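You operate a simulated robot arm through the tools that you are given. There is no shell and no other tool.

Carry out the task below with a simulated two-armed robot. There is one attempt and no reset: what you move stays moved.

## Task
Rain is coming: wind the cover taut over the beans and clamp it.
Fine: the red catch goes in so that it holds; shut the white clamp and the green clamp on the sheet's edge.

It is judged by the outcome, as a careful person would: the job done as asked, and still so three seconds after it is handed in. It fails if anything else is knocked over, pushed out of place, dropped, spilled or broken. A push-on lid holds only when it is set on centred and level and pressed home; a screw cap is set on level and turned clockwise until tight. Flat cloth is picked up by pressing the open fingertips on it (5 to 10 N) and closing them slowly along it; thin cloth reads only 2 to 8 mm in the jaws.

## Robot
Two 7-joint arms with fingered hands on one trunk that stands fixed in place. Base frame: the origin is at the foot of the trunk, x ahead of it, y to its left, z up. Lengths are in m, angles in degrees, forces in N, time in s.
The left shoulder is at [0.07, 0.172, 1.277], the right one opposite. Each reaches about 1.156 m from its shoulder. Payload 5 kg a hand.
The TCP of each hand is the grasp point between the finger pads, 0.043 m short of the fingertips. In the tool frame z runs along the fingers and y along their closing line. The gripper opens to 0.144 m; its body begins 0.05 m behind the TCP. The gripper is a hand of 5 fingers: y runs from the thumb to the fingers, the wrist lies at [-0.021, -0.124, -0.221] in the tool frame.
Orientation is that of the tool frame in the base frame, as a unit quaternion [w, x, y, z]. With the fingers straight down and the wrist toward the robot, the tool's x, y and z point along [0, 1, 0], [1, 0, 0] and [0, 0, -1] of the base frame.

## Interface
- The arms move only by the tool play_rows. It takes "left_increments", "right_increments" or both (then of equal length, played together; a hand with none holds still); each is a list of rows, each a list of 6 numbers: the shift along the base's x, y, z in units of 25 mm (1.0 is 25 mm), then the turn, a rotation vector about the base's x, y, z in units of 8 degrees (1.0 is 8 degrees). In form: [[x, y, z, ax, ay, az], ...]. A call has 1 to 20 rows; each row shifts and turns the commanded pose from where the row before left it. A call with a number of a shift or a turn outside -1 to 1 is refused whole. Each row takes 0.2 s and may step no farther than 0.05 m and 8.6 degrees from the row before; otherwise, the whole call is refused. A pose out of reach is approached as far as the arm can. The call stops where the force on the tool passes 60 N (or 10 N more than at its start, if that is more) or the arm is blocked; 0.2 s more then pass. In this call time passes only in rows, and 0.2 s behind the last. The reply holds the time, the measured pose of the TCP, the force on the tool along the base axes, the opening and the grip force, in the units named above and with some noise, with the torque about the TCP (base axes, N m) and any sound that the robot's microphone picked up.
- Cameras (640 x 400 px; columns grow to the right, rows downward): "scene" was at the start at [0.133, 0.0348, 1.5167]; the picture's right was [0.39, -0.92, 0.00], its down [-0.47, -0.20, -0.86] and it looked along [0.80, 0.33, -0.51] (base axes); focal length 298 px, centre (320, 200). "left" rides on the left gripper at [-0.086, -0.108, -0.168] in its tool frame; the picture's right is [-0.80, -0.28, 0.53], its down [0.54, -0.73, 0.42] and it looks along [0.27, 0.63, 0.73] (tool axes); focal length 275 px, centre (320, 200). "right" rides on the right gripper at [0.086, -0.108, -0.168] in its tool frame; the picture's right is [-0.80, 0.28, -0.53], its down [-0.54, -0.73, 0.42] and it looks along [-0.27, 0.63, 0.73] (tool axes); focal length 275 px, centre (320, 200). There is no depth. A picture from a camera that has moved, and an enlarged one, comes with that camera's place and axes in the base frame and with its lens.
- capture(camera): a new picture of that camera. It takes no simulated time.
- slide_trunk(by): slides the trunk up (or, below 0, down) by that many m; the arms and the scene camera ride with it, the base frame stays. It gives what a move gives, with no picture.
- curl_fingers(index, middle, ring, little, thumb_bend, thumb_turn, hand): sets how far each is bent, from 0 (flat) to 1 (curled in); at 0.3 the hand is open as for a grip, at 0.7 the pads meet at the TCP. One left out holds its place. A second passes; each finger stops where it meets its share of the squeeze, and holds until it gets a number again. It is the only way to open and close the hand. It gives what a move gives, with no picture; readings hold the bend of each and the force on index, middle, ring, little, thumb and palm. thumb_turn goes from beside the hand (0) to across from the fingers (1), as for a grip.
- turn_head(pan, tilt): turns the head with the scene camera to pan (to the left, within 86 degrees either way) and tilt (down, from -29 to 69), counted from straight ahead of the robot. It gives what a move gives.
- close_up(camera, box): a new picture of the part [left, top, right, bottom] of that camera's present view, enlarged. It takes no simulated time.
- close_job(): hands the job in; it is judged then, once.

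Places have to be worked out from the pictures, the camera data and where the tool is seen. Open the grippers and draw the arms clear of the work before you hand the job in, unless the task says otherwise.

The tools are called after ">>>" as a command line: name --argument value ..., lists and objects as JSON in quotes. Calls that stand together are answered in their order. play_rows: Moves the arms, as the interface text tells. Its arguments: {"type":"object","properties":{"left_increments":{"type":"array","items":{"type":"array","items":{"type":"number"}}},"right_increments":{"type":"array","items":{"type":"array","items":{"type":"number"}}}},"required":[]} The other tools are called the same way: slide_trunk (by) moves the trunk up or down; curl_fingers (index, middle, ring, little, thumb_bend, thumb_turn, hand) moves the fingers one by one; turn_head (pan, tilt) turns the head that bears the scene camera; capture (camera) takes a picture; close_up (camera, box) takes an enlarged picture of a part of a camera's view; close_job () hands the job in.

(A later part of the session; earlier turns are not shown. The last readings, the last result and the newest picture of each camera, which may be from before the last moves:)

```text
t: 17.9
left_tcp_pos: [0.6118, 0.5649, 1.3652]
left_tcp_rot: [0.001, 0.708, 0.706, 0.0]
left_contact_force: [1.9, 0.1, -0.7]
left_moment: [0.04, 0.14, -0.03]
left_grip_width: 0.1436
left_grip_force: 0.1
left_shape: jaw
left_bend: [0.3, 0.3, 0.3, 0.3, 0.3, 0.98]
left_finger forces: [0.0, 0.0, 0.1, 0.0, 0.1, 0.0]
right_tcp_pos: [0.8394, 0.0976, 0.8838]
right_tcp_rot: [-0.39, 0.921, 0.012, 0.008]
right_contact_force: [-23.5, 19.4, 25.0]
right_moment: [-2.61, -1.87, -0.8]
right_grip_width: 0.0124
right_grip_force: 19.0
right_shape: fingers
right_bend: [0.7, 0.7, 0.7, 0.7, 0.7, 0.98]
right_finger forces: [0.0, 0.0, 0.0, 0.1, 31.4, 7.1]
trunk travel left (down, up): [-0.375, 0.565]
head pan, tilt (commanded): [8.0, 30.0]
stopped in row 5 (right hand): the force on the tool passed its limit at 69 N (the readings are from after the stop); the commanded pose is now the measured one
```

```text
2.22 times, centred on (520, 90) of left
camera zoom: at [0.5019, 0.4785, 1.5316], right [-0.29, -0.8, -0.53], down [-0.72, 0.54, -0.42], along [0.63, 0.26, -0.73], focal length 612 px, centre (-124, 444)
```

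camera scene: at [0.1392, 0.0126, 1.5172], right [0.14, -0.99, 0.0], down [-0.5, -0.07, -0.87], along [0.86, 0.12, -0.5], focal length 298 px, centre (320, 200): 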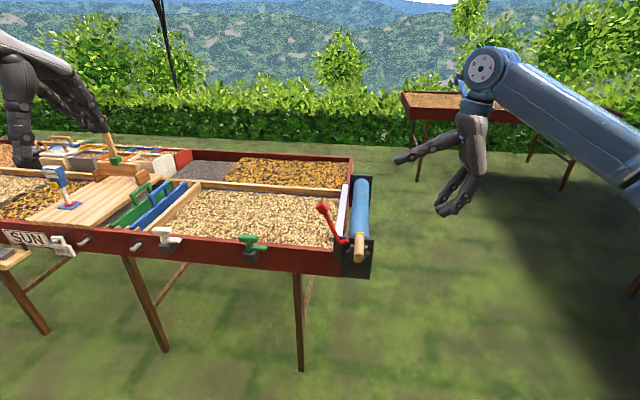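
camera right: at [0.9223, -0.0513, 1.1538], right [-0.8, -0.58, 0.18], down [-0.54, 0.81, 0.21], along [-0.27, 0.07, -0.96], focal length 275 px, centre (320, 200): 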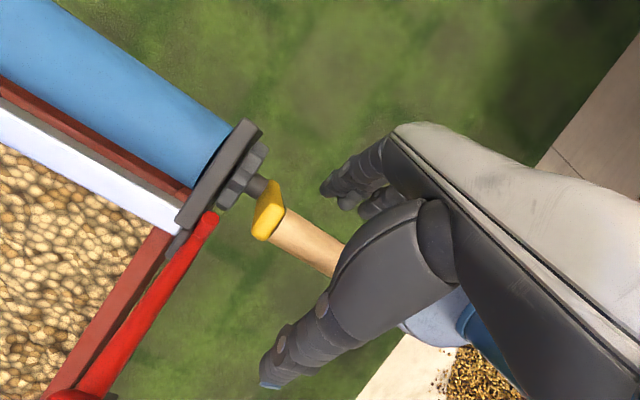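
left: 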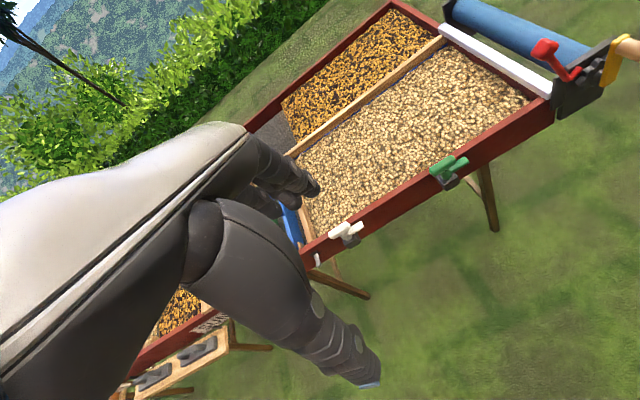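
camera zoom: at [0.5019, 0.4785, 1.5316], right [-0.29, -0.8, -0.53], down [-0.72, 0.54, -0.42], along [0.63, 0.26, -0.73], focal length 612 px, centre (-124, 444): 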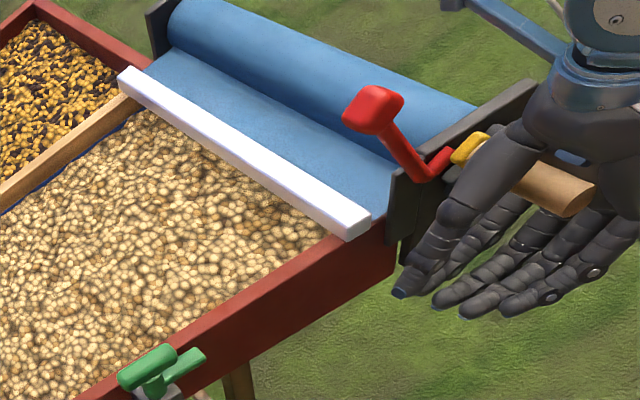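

The handle slid back against the palm because the cage was too loose, so the hand leads the crank (handle near y≈0.05, z≈0.93, about 44° round). I'll ease back slightly and wrap the fingers fully so it is held against the palm in a power grip.

>>> play_rows --right_increments '[[0, -0.2, 0.2, 0, 0, 0], [0, -0.1, 0.1, 0, 0, 0]]'

>>> curl_fingers --hand "right" --index 0.9 --middle 0.9 --ring 0.9 --little 0.9 --thumb_bend 0.8

>>> close_up --camera "scene" --box '[270, 160, 430, 280]'

>>> close_up --camera "left" --box '[400, 0, 640, 180]'

```text
t: 18.5
left_tcp_pos: [0.608, 0.5661, 1.3665]
left_tcp_rot: [0.002, 0.707, 0.707, 0.0]
left_contact_force: [0.1, 0.7, 0.5]
left_moment: [-0.01, -0.02, 0.02]
left_grip_width: 0.1437
left_grip_force: 0.1
left_shape: jaw
left_bend: [0.3, 0.3, 0.3, 0.3, 0.3, 0.98]
left_finger forces: [0.1, 0.1, 0.0, 0.0, 0.1, 0.0]
right_tcp_pos: [0.8399, 0.0863, 0.8899]
right_tcp_rot: [-0.387, 0.922, 0.01, 0.008]
right_contact_force: [-16.5, 15.5, 24.9]
right_moment: [-2.11, -1.6, -0.49]
right_grip_width: 0.0127
right_grip_force: 14.9
right_shape: fingers
right_bend: [0.7, 0.7, 0.7, 0.7, 0.7, 0.98]
right_finger forces: [0.1, 0.1, 0.0, 0.0, 29.9, 0.6]
trunk travel left (down, up): [-0.375, 0.565]
head pan, tilt (commanded): [8.0, 30.0]
```

```text
t: 19.5
left_tcp_pos: [0.607, 0.5655, 1.367]
left_tcp_rot: [0.002, 0.707, 0.707, 0.002]
left_contact_force: [0.2, 0.1, -0.5]
left_moment: [-0.01, 0.03, 0.01]
left_grip_width: 0.1437
left_grip_force: 0.0
left_shape: jaw
left_bend: [0.3, 0.3, 0.3, 0.3, 0.3, 0.98]
left_finger forces: [0.0, 0.0, 0.1, 0.1, 0.0, 0.0]
right_tcp_pos: [0.8398, 0.086, 0.89]
right_tcp_rot: [-0.387, 0.922, 0.009, 0.009]
right_contact_force: [-18.8, 17.8, 33.3]
right_moment: [-2.63, -1.67, -0.45]
right_grip_width: 0.0006
right_grip_force: 19.7
right_shape: fingers
right_bend: [0.75, 0.9, 0.9, 0.9, 0.76, 0.98]
right_finger forces: [0.0, 0.1, 0.0, 0.1, 37.5, 1.9]
trunk travel left (down, up): [-0.375, 0.565]
head pan, tilt (commanded): [8.0, 30.0]
```

```text
3.33 times, centred on (350, 220) of scene
camera zoom: at [0.1328, 0.0146, 1.518], right [0.14, -0.99, 0.0], down [-0.49, -0.07, -0.87], along [0.86, 0.12, -0.5], focal length 994 px, centre (220, 133)
```

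zoom: 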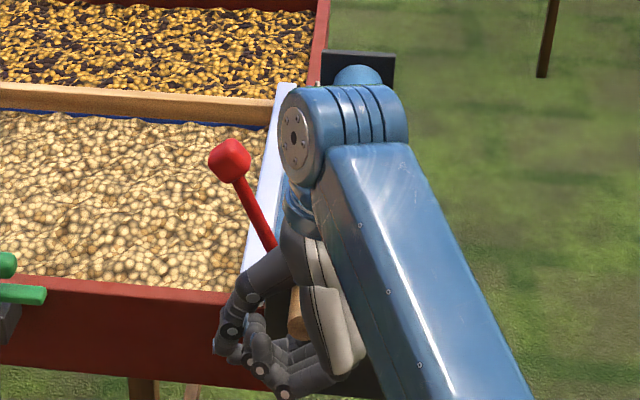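

```text
2.22 times, centred on (520, 90) of left
camera zoom: at [0.4971, 0.4791, 1.5337], right [-0.28, -0.8, -0.53], down [-0.72, 0.54, -0.43], along [0.63, 0.27, -0.73], focal length 612 px, centre (-124, 444)
```

zoom: 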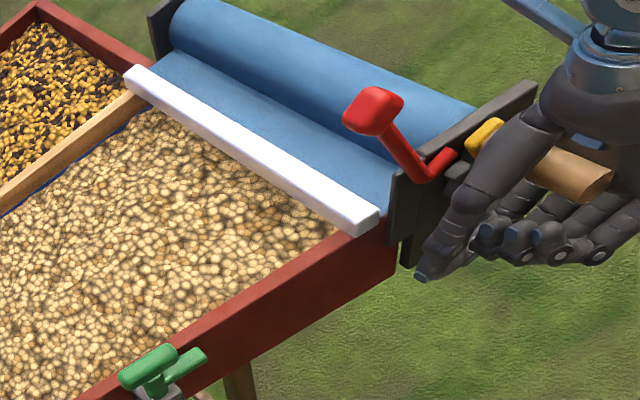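

The thumb base is pressing the handle radially inward (37 N), meaning my hand's path is too small in radius. I move the hand about 12 mm up-left to relieve that.

>>> play_rows --right_increments '[[0, 0.17, 0.17, 0, 0, 0], [0, 0.17, 0.17, 0, 0, 0]]'

```text
t: 20.1
left_tcp_pos: [0.6117, 0.5631, 1.3633]
left_tcp_rot: [0.0, 0.707, 0.707, -0.001]
left_contact_force: [0.7, -0.7, 0.6]
left_moment: [0.0, -0.02, 0.02]
left_grip_width: 0.1437
left_grip_force: 0.0
left_shape: jaw
left_bend: [0.3, 0.3, 0.3, 0.3, 0.3, 0.98]
left_finger forces: [0.0, 0.0, 0.1, 0.1, 0.1, 0.0]
right_tcp_pos: [0.8423, 0.0887, 0.8916]
right_tcp_rot: [-0.387, 0.922, 0.005, 0.006]
right_contact_force: [-8.7, -0.7, 1.0]
right_moment: [-0.05, -0.62, -0.28]
right_grip_width: 0.0011
right_grip_force: 5.7
right_shape: fingers
right_bend: [0.76, 0.9, 0.9, 0.9, 0.76, 0.98]
right_finger forces: [0.0, 0.0, 0.0, 0.0, 5.8, 6.7]
trunk travel left (down, up): [-0.375, 0.565]
head pan, tilt (commanded): [8.0, 30.0]
```

Forces have dropped to a few newtons. I'll enlarge the view to measure where the handle now sits relative to the hand.

>>> close_up --camera "scene" --box '[310, 200, 390, 280]'

>>> close_up --camera "left" --box '[520, 0, 640, 120]'

>>> capture --camera "right"

```text
5.00 times, centred on (350, 240) of scene
camera zoom: at [0.1382, 0.0119, 1.5169], right [0.14, -0.99, 0.0], down [-0.49, -0.07, -0.87], along [0.86, 0.12, -0.5], focal length 1492 px, centre (170, 0)
```

zoom: 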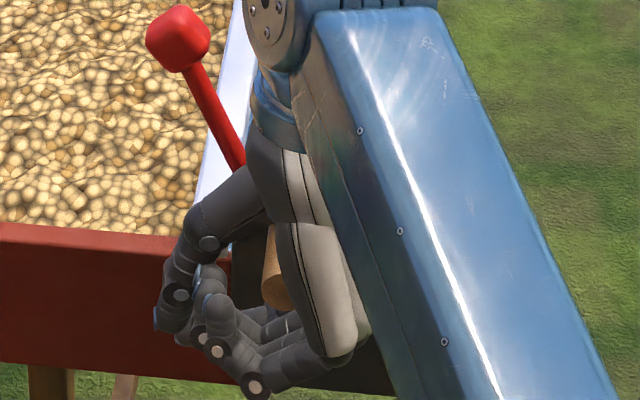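

```text
3.33 times, centred on (580, 60) of left
camera zoom: at [0.5026, 0.4767, 1.532], right [-0.28, -0.8, -0.53], down [-0.73, 0.54, -0.42], along [0.63, 0.27, -0.73], focal length 918 px, centre (-547, 667)
```

zoom: 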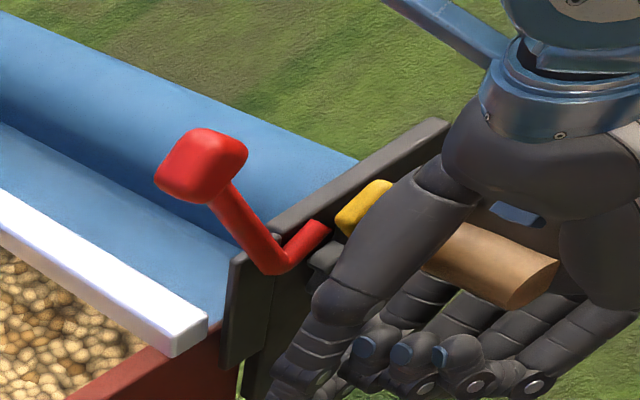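

```text
taken
camera right: at [0.9238, 0.0467, 1.0875], right [-0.8, -0.58, 0.16], down [-0.55, 0.81, 0.21], along [-0.25, 0.08, -0.96], focal length 275 px, centre (320, 200)
```

right: 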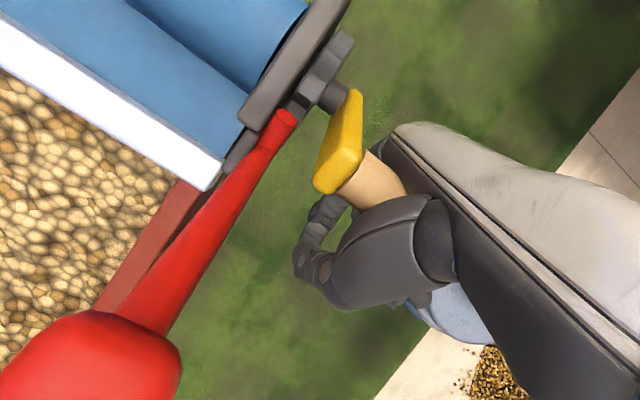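

The handle sits at about (y 0.04, z 0.947), about 31° round, seated against the palm roughly 7 cm behind the grasp point. I'll curl the three outer fingers fully to take out the slack around it.

>>> curl_fingers --hand "right" --index 0.9 --middle 1.0 --ring 1.0 --little 1.0 --thumb_bend 0.78

>>> close_up --camera "left" --box '[520, 0, 640, 120]'

>>> close_up --camera "scene" --box '[310, 200, 390, 280]'

```text
t: 21.1
left_tcp_pos: [0.6127, 0.5634, 1.3643]
left_tcp_rot: [0.0, 0.707, 0.707, 0.0]
left_contact_force: [0.5, -0.5, 0.1]
left_moment: [-0.01, -0.01, 0.01]
left_grip_width: 0.1433
left_grip_force: 0.1
left_shape: jaw
left_bend: [0.3, 0.3, 0.3, 0.3, 0.3, 0.98]
left_finger forces: [0.0, 0.0, 0.1, 0.1, 0.0, 0.0]
right_tcp_pos: [0.843, 0.0915, 0.8927]
right_tcp_rot: [-0.387, 0.922, 0.007, 0.008]
right_contact_force: [-3.9, -1.0, -6.3]
right_moment: [0.56, -0.31, -0.77]
right_grip_width: 0.001
right_grip_force: 18.1
right_shape: fingers
right_bend: [0.76, 1.0, 0.99, 0.98, 0.75, 0.98]
right_finger forces: [0.0, 0.1, 6.1, 14.0, 0.0, 15.4]
trunk travel left (down, up): [-0.375, 0.565]
head pan, tilt (commanded): [8.0, 30.0]
```

```text
3.33 times, centred on (580, 60) of left
camera zoom: at [0.5042, 0.4768, 1.5318], right [-0.28, -0.8, -0.53], down [-0.73, 0.54, -0.42], along [0.63, 0.27, -0.73], focal length 918 px, centre (-547, 667)
```

zoom: 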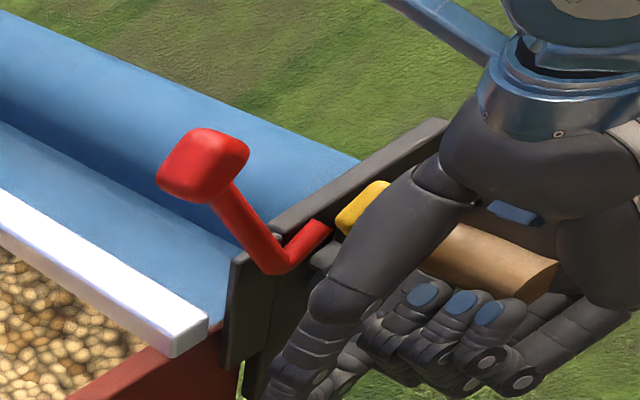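

```text
5.00 times, centred on (350, 240) of scene
camera zoom: at [0.1397, 0.0125, 1.5171], right [0.14, -0.99, 0.0], down [-0.5, -0.07, -0.87], along [0.86, 0.12, -0.5], focal length 1492 px, centre (170, 0)
```

zoom: 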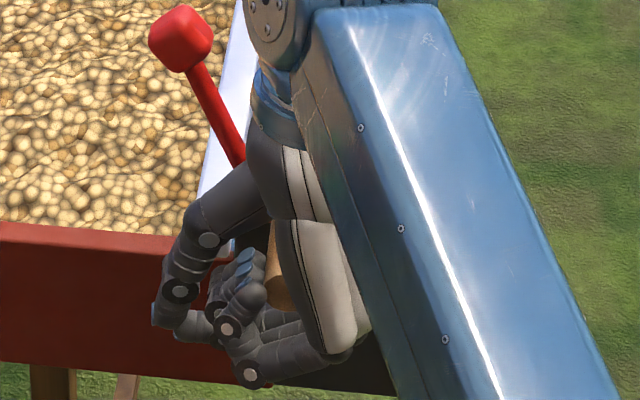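

That gives a real power grip (ring 6 N, little 14 N, palm 15 N) with little net load. Now I follow the crank circle in 12° steps from about 31° to 91°.

>>> play_rows --right_increments '[[0, 0.615, -0.463, 0, 0, 0], [0, 0.505, -0.581, 0, 0, 0], [0, 0.373, -0.673, 0, 0, 0], [0, 0.225, -0.736, 0, 0, 0], [0, 0.067, -0.767, 0, 0, 0]]'

>>> close_up --camera "scene" --box '[270, 170, 430, 290]'

>>> close_up --camera "left" --box '[400, 0, 640, 180]'

```text
t: 22.4
left_tcp_pos: [0.6064, 0.5602, 1.3687]
left_tcp_rot: [0.001, 0.707, 0.707, 0.003]
left_contact_force: [0.3, -0.5, 0.0]
left_moment: [0.0, 0.0, -0.02]
left_grip_width: 0.1435
left_grip_force: 0.0
left_shape: jaw
left_bend: [0.3, 0.3, 0.3, 0.3, 0.3, 0.98]
left_finger forces: [0.0, 0.0, 0.0, 0.0, 0.1, 0.0]
right_tcp_pos: [0.8455, 0.1374, 0.8329]
right_tcp_rot: [-0.393, 0.919, 0.01, 0.021]
right_contact_force: [-34.5, -22.8, 26.1]
right_moment: [3.94, -4.47, -4.35]
right_grip_width: 0.0009
right_grip_force: 23.4
right_shape: fingers
right_bend: [0.76, 1.0, 0.99, 0.98, 0.75, 0.98]
right_finger forces: [0.0, 0.1, 6.0, 17.1, 0.1, 23.8]
trunk travel left (down, up): [-0.375, 0.565]
head pan, tilt (commanded): [8.0, 30.0]
stopped in row 5 (right hand): the force on the tool passed its limit at 64 N (the readings are from after the stop); the commanded pose is now the measured one
```

```text
3.33 times, centred on (350, 230) of scene
camera zoom: at [0.131, 0.0083, 1.5179], right [0.14, -0.99, 0.0], down [-0.49, -0.07, -0.87], along [0.86, 0.12, -0.5], focal length 994 px, centre (220, 100)
```

zoom: 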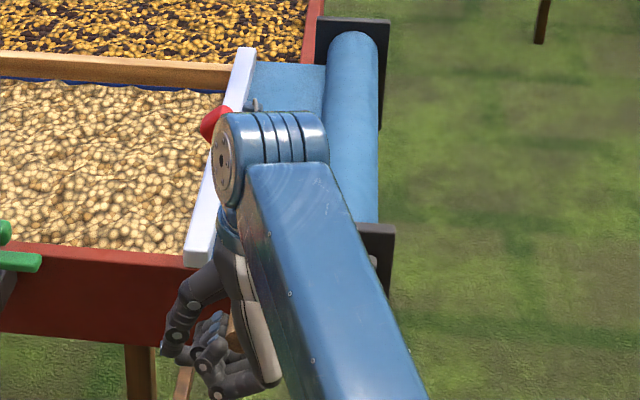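

```text
2.22 times, centred on (520, 90) of left
camera zoom: at [0.4962, 0.4729, 1.5356], right [-0.28, -0.79, -0.54], down [-0.72, 0.54, -0.43], along [0.63, 0.27, -0.73], focal length 612 px, centre (-124, 444)
```

zoom: 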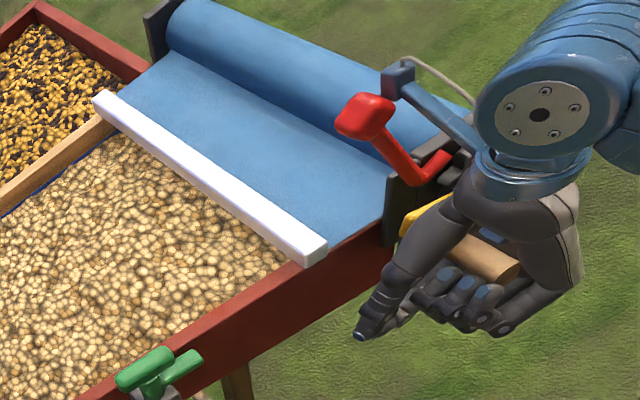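

The wrist camera boom (on the +x side) ran into the red knob, so this hand orientation won't work. The crank and sheet have moved well though; I'll open the hand and withdraw up and to the right, then regrip with the boom on the robot's side.

>>> play_rows --right_increments '[[0, -0.2, 0.3, 0, 0, 0]]'

>>> curl_fingers --hand "right" --index 0.3 --middle 0.3 --ring 0.3 --little 0.3 --thumb_bend 0.3

>>> close_up --camera "left" --box '[400, 0, 640, 180]'

```text
t: 22.8
left_tcp_pos: [0.6084, 0.5645, 1.3649]
left_tcp_rot: [0.001, 0.707, 0.707, 0.001]
left_contact_force: [-0.5, -0.8, -0.4]
left_moment: [0.07, -0.04, 0.02]
left_grip_width: 0.1438
left_grip_force: 0.1
left_shape: jaw
left_bend: [0.3, 0.3, 0.3, 0.3, 0.3, 0.98]
left_finger forces: [0.0, 0.0, 0.0, 0.0, 0.0, 0.0]
right_tcp_pos: [0.8462, 0.1365, 0.8351]
right_tcp_rot: [-0.39, 0.92, 0.01, 0.017]
right_contact_force: [-30.7, -1.1, 2.7]
right_moment: [1.63, -2.07, -3.21]
right_grip_width: 0.0011
right_grip_force: 21.7
right_shape: fingers
right_bend: [0.76, 1.0, 0.99, 0.98, 0.75, 0.98]
right_finger forces: [0.1, 0.1, 7.2, 18.3, 0.3, 18.0]
trunk travel left (down, up): [-0.375, 0.565]
head pan, tilt (commanded): [8.0, 30.0]
```

```text
t: 23.8
left_tcp_pos: [0.6137, 0.5633, 1.3648]
left_tcp_rot: [0.0, 0.707, 0.707, 0.0]
left_contact_force: [-0.4, 0.3, 0.2]
left_moment: [0.01, 0.0, 0.02]
left_grip_width: 0.144
left_grip_force: 0.1
left_shape: jaw
left_bend: [0.3, 0.3, 0.3, 0.3, 0.3, 0.98]
left_finger forces: [0.1, 0.0, 0.1, 0.1, 0.1, 0.1]
right_tcp_pos: [0.8481, 0.1332, 0.8332]
right_tcp_rot: [-0.39, 0.921, 0.008, 0.017]
right_contact_force: [-0.4, -3.8, 4.0]
right_moment: [0.63, -0.4, -0.3]
right_grip_width: 0.1491
right_grip_force: 0.1
right_shape: fingers
right_bend: [0.3, 0.3, 0.3, 0.3, 0.3, 0.98]
right_finger forces: [0.0, 0.0, 0.0, 0.0, 0.0, 0.1]
trunk travel left (down, up): [-0.375, 0.565]
head pan, tilt (commanded): [8.0, 30.0]
```

```text
2.22 times, centred on (520, 90) of left
camera zoom: at [0.5033, 0.4764, 1.5324], right [-0.28, -0.8, -0.53], down [-0.73, 0.54, -0.42], along [0.63, 0.27, -0.73], focal length 612 px, centre (-124, 444)
```

zoom: 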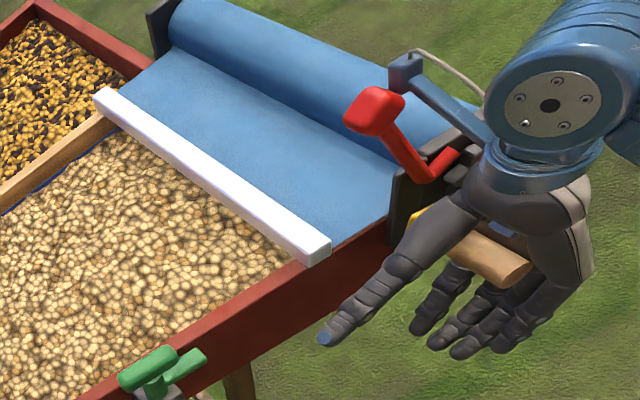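

Contact is now just a few newtons. I withdraw along the hand axis, up and to the right.

>>> play_rows --right_increments '[[0, -0.7, 0.7, 0, 0, 0], [0, -0.7, 0.7, 0, 0, 0], [0, -0.7, 0.7, 0, 0, 0], [0, -0.7, 0.7, 0, 0, 0], [0, -0.7, 0.7, 0, 0, 0], [0, -0.7, 0.7, 0, 0, 0], [0, -0.7, 0.7, 0, 0, 0], [0, -0.7, 0.7, 0, 0, 0], [-0.3, -0.6, 0.8, 0, 0, 0], [-0.3, -0.6, 0.8, 0, 0, 0], [-0.3, -0.6, 0.8, 0, 0, 0], [-0.3, -0.6, 0.8, 0, 0, 0], [-0.3, -0.4, 0.8, 0, 0, 0]]'

>>> capture --camera "scene"

>>> close_up --camera "scene" --box '[280, 170, 420, 280]'

>>> close_up --camera "left" --box '[400, 0, 640, 180]'

```text
t: 26.6
left_tcp_pos: [0.6123, 0.5644, 1.3656]
left_tcp_rot: [0.001, 0.707, 0.707, 0.0]
left_contact_force: [0.2, 0.4, -0.2]
left_moment: [0.02, -0.02, 0.04]
left_grip_width: 0.1437
left_grip_force: 0.1
left_shape: jaw
left_bend: [0.3, 0.3, 0.3, 0.3, 0.3, 0.98]
left_finger forces: [0.0, 0.0, 0.0, 0.1, 0.1, 0.0]
right_tcp_pos: [0.8975, -0.0649, 1.0226]
right_tcp_rot: [-0.392, 0.92, 0.009, 0.017]
right_contact_force: [-0.6, -0.9, -1.2]
right_moment: [0.02, -0.01, 0.01]
right_grip_width: 0.1497
right_grip_force: 0.2
right_shape: fingers
right_bend: [0.3, 0.3, 0.3, 0.3, 0.3, 0.98]
right_finger forces: [0.1, 0.1, 0.0, 0.0, 0.0, 0.1]
right hand out of reach, approached as far as the arm can: row 8, 9, 10, 11, 12, 13
trunk travel left (down, up): [-0.375, 0.565]
head pan, tilt (commanded): [8.0, 30.0]
```

```text
taken
camera scene: at [0.1391, 0.0124, 1.5172], right [0.14, -0.99, 0.0], down [-0.5, -0.07, -0.87], along [0.86, 0.12, -0.5], focal length 298 px, centre (320, 200)
```

scene: 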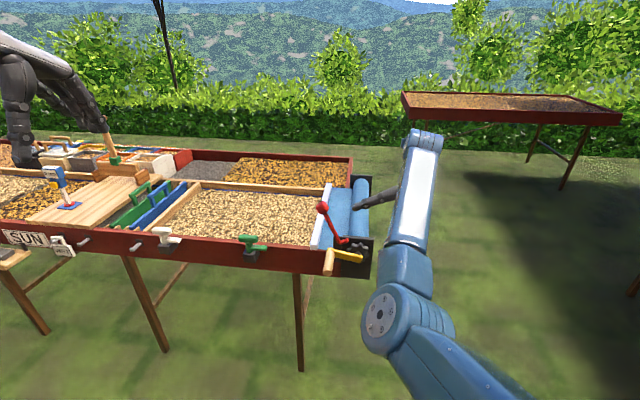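

```text
3.64 times, centred on (350, 225) of scene
camera zoom: at [0.1391, 0.0124, 1.5172], right [0.14, -0.99, 0.0], down [-0.5, -0.07, -0.87], along [0.86, 0.12, -0.5], focal length 1085 px, centre (211, 109)
```

zoom: 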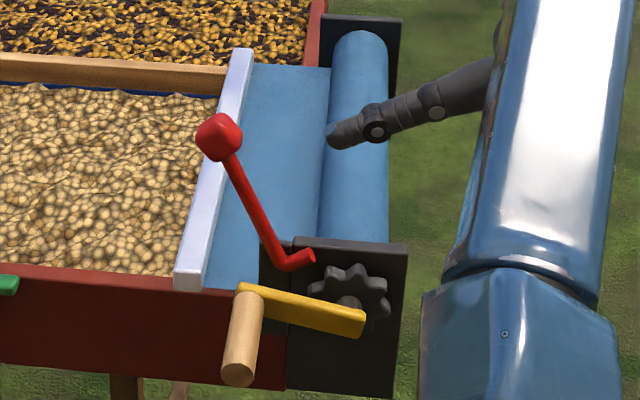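

```text
2.22 times, centred on (520, 90) of left
camera zoom: at [0.5034, 0.4768, 1.5321], right [-0.28, -0.8, -0.53], down [-0.73, 0.54, -0.42], along [0.63, 0.27, -0.73], focal length 612 px, centre (-124, 444)
```

zoom: 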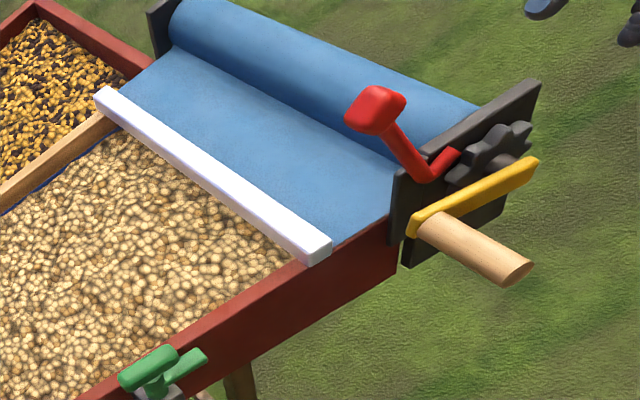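

I can now see the crank clearly: it points left, and the bar has moved about 9 cm for roughly a quarter turn, so about two turns are needed in all. The right arm has drifted into an awkward joint posture, so I untilt the hand while moving it right and up to free it.

>>> play_rows --right_increments '[[0, -0.8, 0.6, -0.7, 0, 0], [0, -0.8, 0.6, -0.7, 0, 0], [0, -0.8, 0.6, -0.7, 0, 0], [0, -0.8, 0.6, -0.7, 0, 0], [0, -0.8, 0.6, -0.7, 0, 0], [0, -0.8, 0.6, -0.7, 0, 0], [0, -0.8, 0.6, -0.7, 0, 0], [0, -0.8, 0.6, -0.7, 0, 0]]'

>>> capture --camera "scene"

```text
t: 28.4
left_tcp_pos: [0.6133, 0.5634, 1.3647]
left_tcp_rot: [-0.001, 0.708, 0.707, 0.0]
left_contact_force: [-0.3, -0.7, 0.4]
left_moment: [0.02, 0.0, 0.02]
left_grip_width: 0.1438
left_grip_force: 0.0
left_shape: jaw
left_bend: [0.3, 0.3, 0.3, 0.3, 0.3, 0.98]
left_finger forces: [0.0, 0.0, 0.0, 0.0, 0.1, 0.0]
right_tcp_pos: [0.9006, -0.2297, 1.1439]
right_tcp_rot: [-0.01, 1.0, 0.015, 0.013]
right_contact_force: [-0.6, -1.1, 0.6]
right_moment: [0.04, 0.0, 0.01]
right_grip_width: 0.1496
right_grip_force: 0.1
right_shape: fingers
right_bend: [0.3, 0.3, 0.3, 0.3, 0.3, 0.98]
right_finger forces: [0.1, 0.0, 0.0, 0.0, 0.0, 0.0]
right hand out of reach, approached as far as the arm can: row 1, 2
trunk travel left (down, up): [-0.375, 0.565]
head pan, tilt (commanded): [8.0, 30.0]
```

```text
taken
camera scene: at [0.1392, 0.0121, 1.5172], right [0.14, -0.99, 0.0], down [-0.5, -0.07, -0.87], along [0.86, 0.12, -0.5], focal length 298 px, centre (320, 200)
```

scene: 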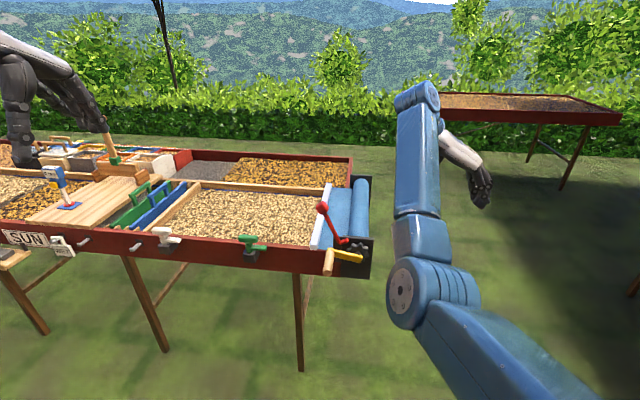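

The arm is free again, fingers down. Now I turn the hand back about the vertical, aiming for the opposite (palm-down) orientation so the camera boom faces the robot.

>>> play_rows --right_increments '[[-0.15, -0.1, 0.3, 0, 0, 0.9375], [-0.15, -0.1, 0.3, 0, 0, 0.9375], [-0.15, -0.1, 0.3, 0, 0, 0.9375], [-0.15, -0.1, 0.3, 0, 0, 0.9375], [-0.15, -0.1, 0.3, 0, 0, 0.9375], [-0.15, -0.1, 0.3, 0, 0, 0.9375], [-0.15, -0.1, 0.3, 0, 0, 0.9375], [-0.15, -0.1, 0.3, 0, 0, 0.9375], [-0.15, -0.1, 0.3, 0, 0, 0.9375], [-0.15, -0.1, 0.3, 0, 0, 0.9375], [-0.15, -0.1, 0.3, 0, 0, 0.9375], [-0.15, -0.1, 0.3, 0, 0, 0.9375]]'

>>> play_rows --right_increments '[[0, 0, 0, 0, 0, 0.9375], [0, 0, 0, 0, 0, 0.9375], [0, 0, 0, 0, 0, 0.9375], [0, 0, 0, 0, 0, 0.9375], [0, 0, 0, 0, 0, 0.9375], [0, 0, 0, 0, 0, 0.9375], [0, 0, 0, 0, 0, 0.9375], [0, 0, 0, 0, 0, 0.9375], [0, 0, 0, 0, 0, 0.9375], [0, 0, 0, 0, 0, 0.9375], [0, 0, 0, 0, 0, 0.9375], [0, 0, 0, 0, 0, 0.9375]]'

>>> capture --camera "scene"

```text
t: 31.0
left_tcp_pos: [0.6125, 0.5624, 1.3653]
left_tcp_rot: [0.0, 0.707, 0.707, 0.0]
left_contact_force: [-0.1, -0.7, -0.6]
left_moment: [0.04, -0.04, -0.01]
left_grip_width: 0.1436
left_grip_force: 0.0
left_shape: jaw
left_bend: [0.3, 0.3, 0.3, 0.3, 0.3, 0.98]
left_finger forces: [0.0, 0.1, 0.1, 0.1, 0.1, 0.0]
right_tcp_pos: [0.8563, -0.2593, 1.2317]
right_tcp_rot: [-0.016, 0.695, 0.718, 0.001]
right_contact_force: [0.6, 0.0, -0.4]
right_moment: [-0.01, 0.02, 0.0]
right_grip_width: 0.1494
right_grip_force: 0.1
right_shape: fingers
right_bend: [0.3, 0.3, 0.3, 0.3, 0.3, 0.98]
right_finger forces: [0.0, 0.0, 0.0, 0.1, 0.0, 0.0]
trunk travel left (down, up): [-0.375, 0.565]
head pan, tilt (commanded): [8.0, 30.0]
```

```text
t: 33.6
left_tcp_pos: [0.6136, 0.5623, 1.3654]
left_tcp_rot: [0.001, 0.707, 0.707, 0.0]
left_contact_force: [0.5, -0.2, -1.3]
left_moment: [0.02, 0.01, 0.01]
left_grip_width: 0.1436
left_grip_force: 0.0
left_shape: jaw
left_bend: [0.3, 0.3, 0.3, 0.3, 0.3, 0.98]
left_finger forces: [0.0, 0.1, 0.1, 0.0, 0.0, 0.0]
right_tcp_pos: [0.856, -0.2588, 1.2317]
right_tcp_rot: [-0.013, -0.016, 1.0, -0.01]
right_contact_force: [-0.3, -1.0, -0.4]
right_moment: [0.02, 0.0, 0.03]
right_grip_width: 0.1496
right_grip_force: 0.0
right_shape: fingers
right_bend: [0.3, 0.3, 0.3, 0.3, 0.3, 0.98]
right_finger forces: [0.0, 0.0, 0.0, 0.1, 0.1, 0.1]
trunk travel left (down, up): [-0.375, 0.565]
head pan, tilt (commanded): [8.0, 30.0]
```

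```text
taken
camera scene: at [0.1394, 0.0119, 1.5172], right [0.14, -0.99, 0.0], down [-0.5, -0.07, -0.87], along [0.86, 0.12, -0.5], focal length 298 px, centre (320, 200)
```

scene: 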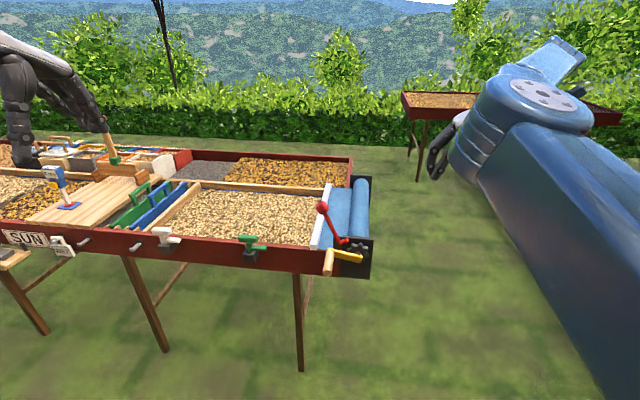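

The arm reaches the palm-down orientation. The handle now sits near (y 0.083, z 0.884), x 0.80–0.89, with crank centre about (−0.005, 0.872) and radius 0.088; I tilt 25° and move toward a point above-right of the handle.

>>> play_rows --right_increments '[[-0.113, 0.833, -0.48, 0.284, 0, 0], [-0.113, 0.833, -0.48, 0.284, 0, 0], [-0.113, 0.833, -0.48, 0.284, 0, 0], [-0.113, 0.833, -0.48, 0.284, 0, 0], [-0.113, 0.833, -0.48, 0.284, 0, 0], [-0.113, 0.833, -0.48, 0.284, 0, 0], [-0.113, 0.833, -0.48, 0.284, 0, 0], [-0.113, 0.833, -0.48, 0.284, 0, 0], [-0.113, 0.833, -0.48, 0.284, 0, 0], [-0.113, 0.833, -0.48, 0.284, 0, 0], [-0.113, 0.833, -0.48, 0.284, 0, 0]]'

>>> capture --camera "scene"

>>> capture --camera "right"

>>> capture --camera "left"

```text
t: 36.0
left_tcp_pos: [0.6131, 0.5636, 1.3638]
left_tcp_rot: [0.001, 0.707, 0.707, 0.0]
left_contact_force: [0.6, -0.3, 0.5]
left_moment: [-0.02, 0.01, -0.02]
left_grip_width: 0.1436
left_grip_force: 0.1
left_shape: jaw
left_bend: [0.3, 0.3, 0.3, 0.3, 0.3, 0.98]
left_finger forces: [0.0, 0.0, 0.1, 0.1, 0.0, 0.1]
right_tcp_pos: [0.8259, -0.0294, 1.0991]
right_tcp_rot: [-0.008, -0.017, 0.979, 0.205]
right_contact_force: [0.6, -0.2, 1.1]
right_moment: [0.0, 0.0, 0.01]
right_grip_width: 0.1497
right_grip_force: 0.1
right_shape: fingers
right_bend: [0.3, 0.3, 0.3, 0.3, 0.3, 0.98]
right_finger forces: [0.1, 0.0, 0.0, 0.0, 0.0, 0.0]
trunk travel left (down, up): [-0.375, 0.565]
head pan, tilt (commanded): [8.0, 30.0]
```

```text
taken
camera scene: at [0.1394, 0.013, 1.5172], right [0.14, -0.99, 0.0], down [-0.5, -0.07, -0.87], along [0.86, 0.12, -0.5], focal length 298 px, centre (320, 200)
```

scene: 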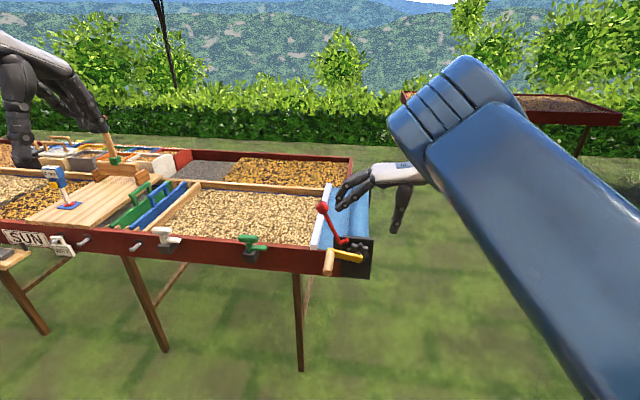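

```text
taken
camera right: at [0.7461, -0.1993, 1.2109], right [0.8, 0.07, 0.6], down [0.55, -0.47, -0.68], along [0.23, 0.88, -0.42], focal length 275 px, centre (320, 200)
```

right: 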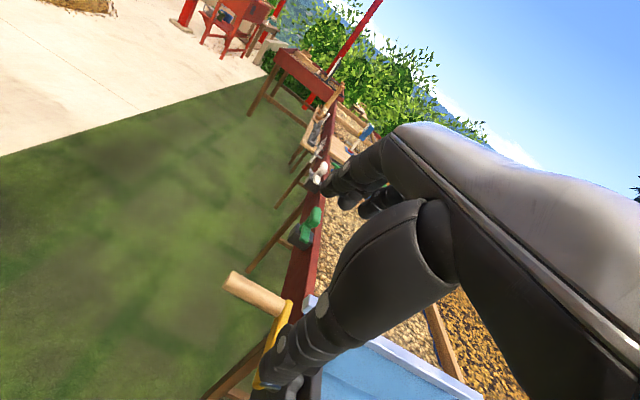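

```text
taken
camera left: at [0.5039, 0.4773, 1.5319], right [-0.28, -0.8, -0.53], down [-0.73, 0.54, -0.42], along [0.63, 0.27, -0.73], focal length 275 px, centre (320, 200)
```

left: 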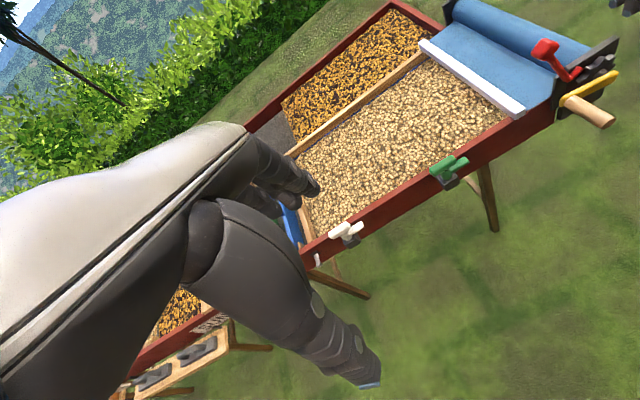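

I'll check the hand against the knob close up before descending.

>>> close_up --camera "scene" --box '[290, 140, 450, 280]'

>>> close_up --camera "right" --box '[200, 120, 480, 400]'

```text
2.86 times, centred on (370, 210) of scene
camera zoom: at [0.1394, 0.013, 1.5172], right [0.14, -0.99, 0.0], down [-0.5, -0.07, -0.87], along [0.86, 0.12, -0.5], focal length 852 px, centre (177, 171)
```

zoom: 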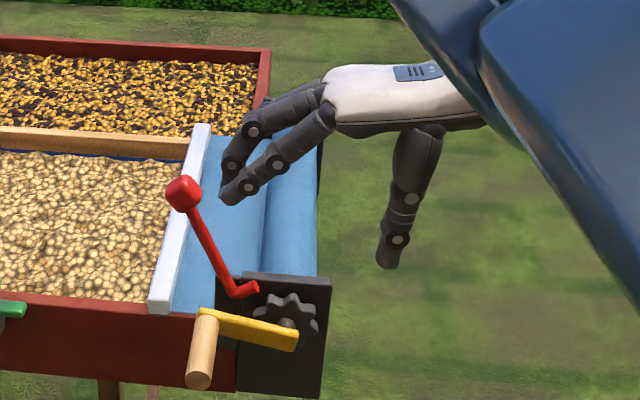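

```text
1.43 times, centred on (340, 260) of right
camera zoom: at [0.7461, -0.1993, 1.2109], right [0.8, 0.07, 0.6], down [0.55, -0.47, -0.68], along [0.23, 0.88, -0.42], focal length 393 px, centre (291, 114)
```

zoom: 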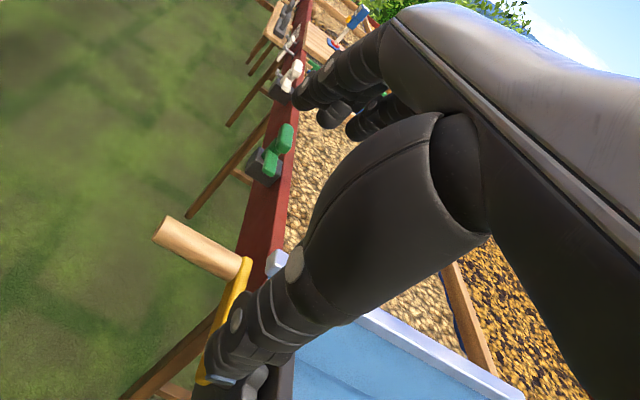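

The hand lies at x≈0.83, in front of the knob's plane, so it can pass. I descend along the hand axis toward the handle in two stages.

>>> play_rows --right_increments '[[0, 0.51, -0.84, 0, 0, 0], [0, 0.51, -0.84, 0, 0, 0], [0, 0.51, -0.84, 0, 0, 0], [0, 0.51, -0.84, 0, 0, 0], [0, 0.51, -0.84, 0, 0, 0], [0, 0.4067, -0.9135, 0, 0, 0], [0, 0.4067, -0.9135, 0, 0, 0], [0, 0.4067, -0.9135, 0, 0, 0]]'

>>> close_up --camera "scene" --box '[270, 150, 430, 290]'

>>> capture --camera "right"

>>> close_up --camera "left" --box '[400, 0, 640, 180]'

```text
t: 37.8
left_tcp_pos: [0.6138, 0.5647, 1.3645]
left_tcp_rot: [0.0, 0.708, 0.707, 0.0]
left_contact_force: [1.1, 0.6, -0.8]
left_moment: [0.02, 0.04, -0.03]
left_grip_width: 0.1439
left_grip_force: 0.1
left_shape: jaw
left_bend: [0.3, 0.3, 0.3, 0.3, 0.3, 0.98]
left_finger forces: [0.0, 0.0, 0.1, 0.0, 0.0, 0.1]
right_tcp_pos: [0.8387, 0.0585, 0.9234]
right_tcp_rot: [-0.01, -0.019, 0.978, 0.206]
right_contact_force: [1.4, 0.2, -0.3]
right_moment: [-0.02, 0.02, 0.0]
right_grip_width: 0.1497
right_grip_force: 0.0
right_shape: fingers
right_bend: [0.3, 0.3, 0.3, 0.3, 0.3, 0.98]
right_finger forces: [0.0, 0.0, 0.0, 0.1, 0.0, 0.0]
right hand out of reach, approached as far as the arm can: row 4, 5, 7
trunk travel left (down, up): [-0.375, 0.565]
head pan, tilt (commanded): [8.0, 30.0]
```

```text
2.86 times, centred on (350, 220) of scene
camera zoom: at [0.14, 0.0127, 1.5172], right [0.14, -0.99, 0.0], down [-0.5, -0.07, -0.87], along [0.86, 0.12, -0.5], focal length 852 px, centre (234, 143)
```

zoom: 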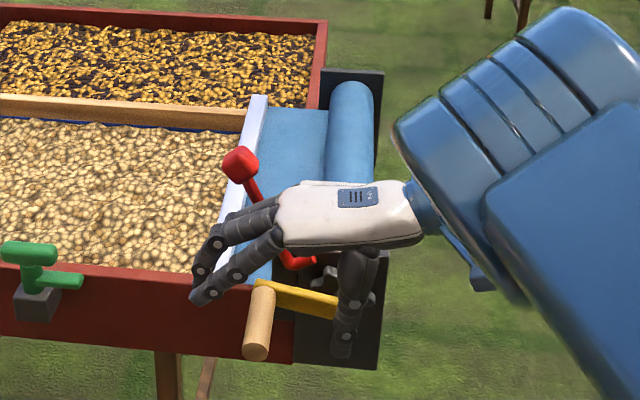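

```text
taken
camera right: at [0.7588, -0.1113, 1.034], right [0.8, 0.08, 0.59], down [0.55, -0.47, -0.69], along [0.23, 0.88, -0.42], focal length 275 px, centre (320, 200)
```

right: 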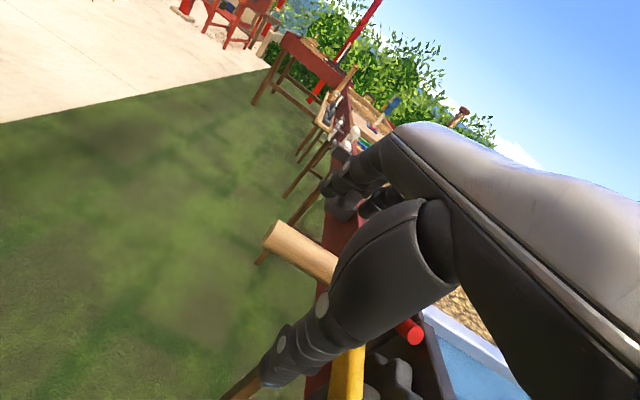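

```text
2.22 times, centred on (520, 90) of left
camera zoom: at [0.5044, 0.477, 1.5318], right [-0.28, -0.8, -0.53], down [-0.73, 0.54, -0.42], along [0.63, 0.27, -0.73], focal length 612 px, centre (-124, 444)
```

zoom: 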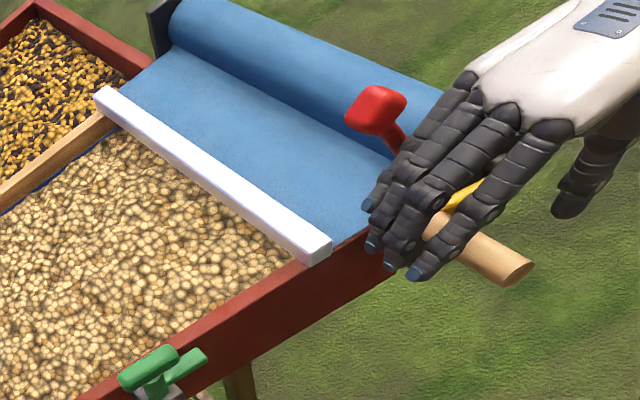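

Some of those rows were at the arm's joint limit, so this orientation won't cover the whole circle. I'll back out and instead use a forward-pointing hand (fingers along the handle, palm down), which keeps the boom well away from the knob.

>>> play_rows --right_increments '[[0, -0.41, 0.91, 0, 0, 0], [0, -0.41, 0.91, 0, 0, 0], [0, -0.41, 0.91, 0, 0, 0], [-0.3, -0.51, 0.84, -0.3, 0, 0], [-0.3, -0.51, 0.84, -0.3, 0, 0], [-0.3, -0.51, 0.84, -0.3, 0, 0], [-0.3, -0.51, 0.84, -0.3, 0, 0], [-0.3, -0.51, 0.84, -0.3, 0, 0], [-0.8, -0.3, 0, -0.3, 0, 0], [-0.8, -0.3, 0, -0.3, 0, 0], [-0.8, -0.3, 0, -0.3, 0, 0], [-0.8, -0.3, 0, -0.3, 0, 0], [-0.8, -0.3, 0, -0.3, 0, 0]]'

>>> play_rows --right_increments '[[0, -0.2, 0, 0, 0, -0.9375], [0, -0.2, 0, 0, 0, -0.9375], [0, -0.2, 0, 0, 0, -0.9375], [0, -0.2, 0, 0, 0, -0.9375], [0, -0.2, 0, 0, 0, -0.9375], [0, -0.2, 0, 0, 0, -0.9375], [0, -0.2, 0, 0, 0, -0.9375], [0, -0.2, 0, 0, 0, -0.9375], [0, -0.2, 0, 0, 0, -0.9375], [0, -0.2, 0, 0, 0, -0.9375], [0, -0.2, 0, 0, 0, -0.9375], [0, -0.2, 0, 0, 0, -0.9375]]'

```text
t: 40.6
left_tcp_pos: [0.6131, 0.5629, 1.365]
left_tcp_rot: [0.0, 0.707, 0.707, 0.0]
left_contact_force: [0.3, 1.0, -0.2]
left_moment: [0.01, -0.02, 0.01]
left_grip_width: 0.1436
left_grip_force: 0.1
left_shape: jaw
left_bend: [0.3, 0.3, 0.3, 0.3, 0.3, 0.98]
left_finger forces: [0.1, 0.0, 0.0, 0.0, 0.1, 0.0]
right_tcp_pos: [0.7609, -0.1507, 1.0882]
right_tcp_rot: [-0.022, -0.006, 1.0, 0.002]
right_contact_force: [0.3, 0.2, 0.6]
right_moment: [0.02, -0.01, -0.01]
right_grip_width: 0.1495
right_grip_force: 0.0
right_shape: fingers
right_bend: [0.3, 0.3, 0.3, 0.3, 0.3, 0.98]
right_finger forces: [0.0, 0.1, 0.0, 0.1, 0.0, 0.0]
right hand out of reach, approached as far as the arm can: row 5, 6, 7, 8, 9, 10, 11, 12, 13
trunk travel left (down, up): [-0.375, 0.565]
head pan, tilt (commanded): [8.0, 30.0]
```

```text
t: 43.4
left_tcp_pos: [0.6135, 0.5629, 1.3652]
left_tcp_rot: [0.0, 0.707, 0.707, 0.0]
left_contact_force: [0.6, 0.2, 0.5]
left_moment: [0.0, -0.01, 0.02]
left_grip_width: 0.1436
left_grip_force: 0.1
left_shape: jaw
left_bend: [0.3, 0.3, 0.3, 0.3, 0.3, 0.98]
left_finger forces: [0.0, 0.0, 0.1, 0.0, 0.0, 0.1]
right_tcp_pos: [0.7804, -0.314, 1.0207]
right_tcp_rot: [-0.059, 0.707, 0.704, -0.025]
right_contact_force: [0.1, -0.6, 0.2]
right_moment: [-0.02, 0.01, 0.0]
right_grip_width: 0.1494
right_grip_force: 0.1
right_shape: fingers
right_bend: [0.3, 0.3, 0.3, 0.3, 0.3, 0.98]
right_finger forces: [0.1, 0.0, 0.0, 0.0, 0.0, 0.0]
right hand out of reach, approached as far as the arm can: row 1, 2, 3, 4, 5, 6, 7, 8, 9, 10, 11, 12
trunk travel left (down, up): [-0.375, 0.565]
head pan, tilt (commanded): [8.0, 30.0]
stopped in row 12 (right hand): the arm was blocked; the commanded pose is now the measured one
```

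The arm reports being blocked near a joint limit; I'll look at its posture.

>>> turn_head --pan -10 --tilt 30

>>> capture --camera "scene"

>>> capture --camera "right"

>>> capture --camera "left"

```text
t: 44.2
left_tcp_pos: [0.6122, 0.5633, 1.3654]
left_tcp_rot: [0.0, 0.707, 0.707, 0.0]
left_contact_force: [-0.2, 0.4, -0.5]
left_moment: [-0.02, 0.04, -0.01]
left_grip_width: 0.1439
left_grip_force: 0.1
left_shape: jaw
left_bend: [0.3, 0.3, 0.3, 0.3, 0.3, 0.98]
left_finger forces: [0.1, 0.0, 0.0, 0.0, 0.0, 0.1]
right_tcp_pos: [0.7803, -0.3141, 1.0209]
right_tcp_rot: [-0.059, 0.707, 0.704, -0.025]
right_contact_force: [0.1, -0.4, -0.2]
right_moment: [0.01, 0.02, 0.0]
right_grip_width: 0.1493
right_grip_force: 0.1
right_shape: fingers
right_bend: [0.3, 0.3, 0.3, 0.3, 0.3, 0.98]
right_finger forces: [0.0, 0.0, 0.0, 0.1, 0.1, 0.1]
trunk travel left (down, up): [-0.375, 0.565]
head pan, tilt (commanded): [-10.0, 30.0]
```

```text
taken
camera scene: at [0.1388, -0.0157, 1.5172], right [-0.17, -0.98, 0.0], down [-0.49, 0.09, -0.87], along [0.85, -0.15, -0.5], focal length 298 px, centre (320, 200)
```

scene: 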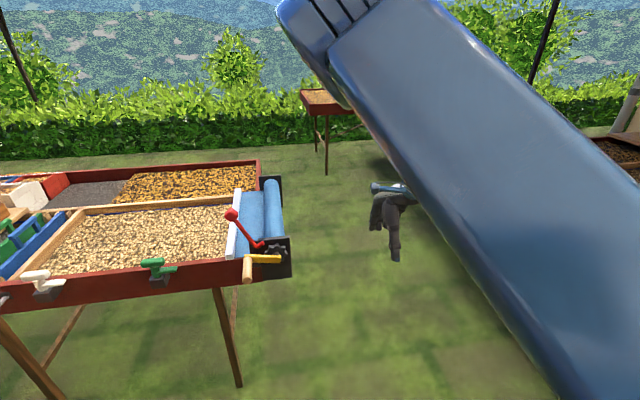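

```text
taken
camera right: at [0.692, -0.2358, 1.2046], right [0.34, -0.82, 0.46], down [-0.77, -0.52, -0.36], along [0.53, -0.23, -0.81], focal length 275 px, centre (320, 200)
```

right: 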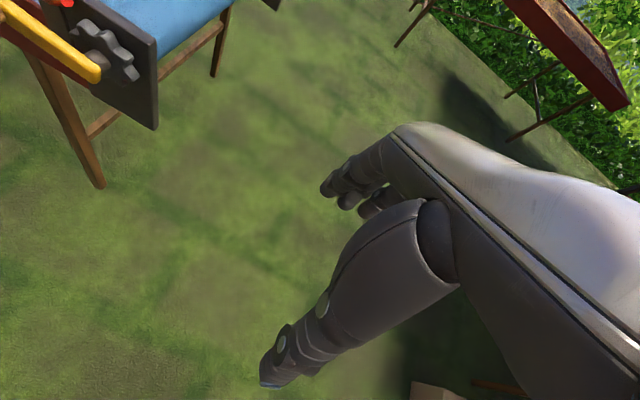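

```text
taken
camera left: at [0.5037, 0.4768, 1.5321], right [-0.28, -0.8, -0.53], down [-0.73, 0.54, -0.42], along [0.63, 0.27, -0.73], focal length 275 px, centre (320, 200)
```

left: 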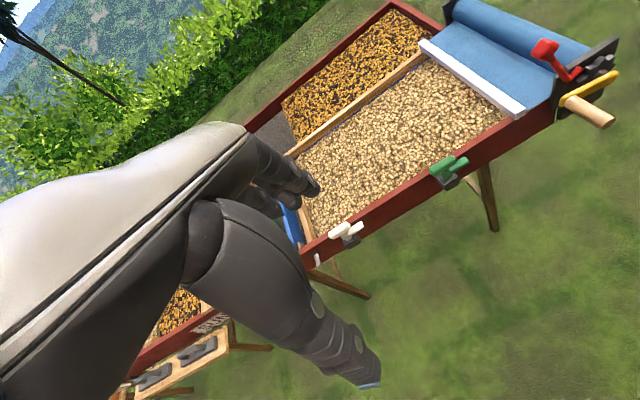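

The elbow has ended up raised high. I'll stretch the arm forward and up in free space (well right of the table) to let the elbow come back to a normal posture.

>>> play_rows --right_increments '[[0.7, -0.2, 0.9, 0, 0, 0], [0.7, -0.2, 0.9, 0, 0, 0], [0.7, -0.2, 0.9, 0, 0, 0], [0.7, -0.2, 0.9, 0, 0, 0], [0.7, -0.2, 0.9, 0, 0, 0], [0.7, -0.2, 0.9, 0, 0, 0], [0.7, -0.2, 0.9, 0, 0, 0], [0.7, -0.2, 0.9, 0, 0, 0], [0.7, -0.2, 0.9, 0, 0, 0], [0.7, -0.2, 0.9, 0, 0, 0]]'

>>> capture --camera "scene"

```text
t: 46.4
left_tcp_pos: [0.6129, 0.563, 1.3645]
left_tcp_rot: [0.001, 0.707, 0.707, 0.0]
left_contact_force: [-1.1, -0.5, 0.1]
left_moment: [-0.01, 0.0, 0.07]
left_grip_width: 0.1439
left_grip_force: 0.0
left_shape: jaw
left_bend: [0.3, 0.3, 0.3, 0.3, 0.3, 0.98]
left_finger forces: [0.1, 0.0, 0.0, 0.1, 0.1, 0.1]
right_tcp_pos: [0.9568, -0.361, 1.245]
right_tcp_rot: [-0.059, 0.706, 0.705, -0.026]
right_contact_force: [0.5, 0.2, -0.3]
right_moment: [-0.01, 0.01, 0.01]
right_grip_width: 0.1496
right_grip_force: 0.0
right_shape: fingers
right_bend: [0.3, 0.3, 0.3, 0.3, 0.3, 0.97]
right_finger forces: [0.1, 0.0, 0.1, 0.1, 0.0, 0.1]
trunk travel left (down, up): [-0.375, 0.565]
head pan, tilt (commanded): [-10.0, 30.0]
```

```text
taken
camera scene: at [0.1394, -0.017, 1.5171], right [-0.17, -0.98, 0.0], down [-0.49, 0.09, -0.87], along [0.85, -0.15, -0.5], focal length 298 px, centre (320, 200)
```

scene: 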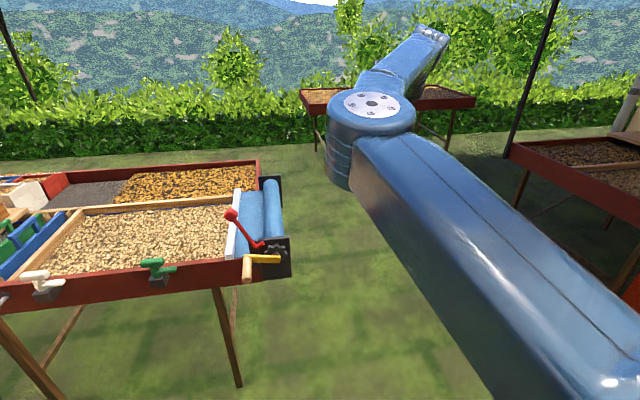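

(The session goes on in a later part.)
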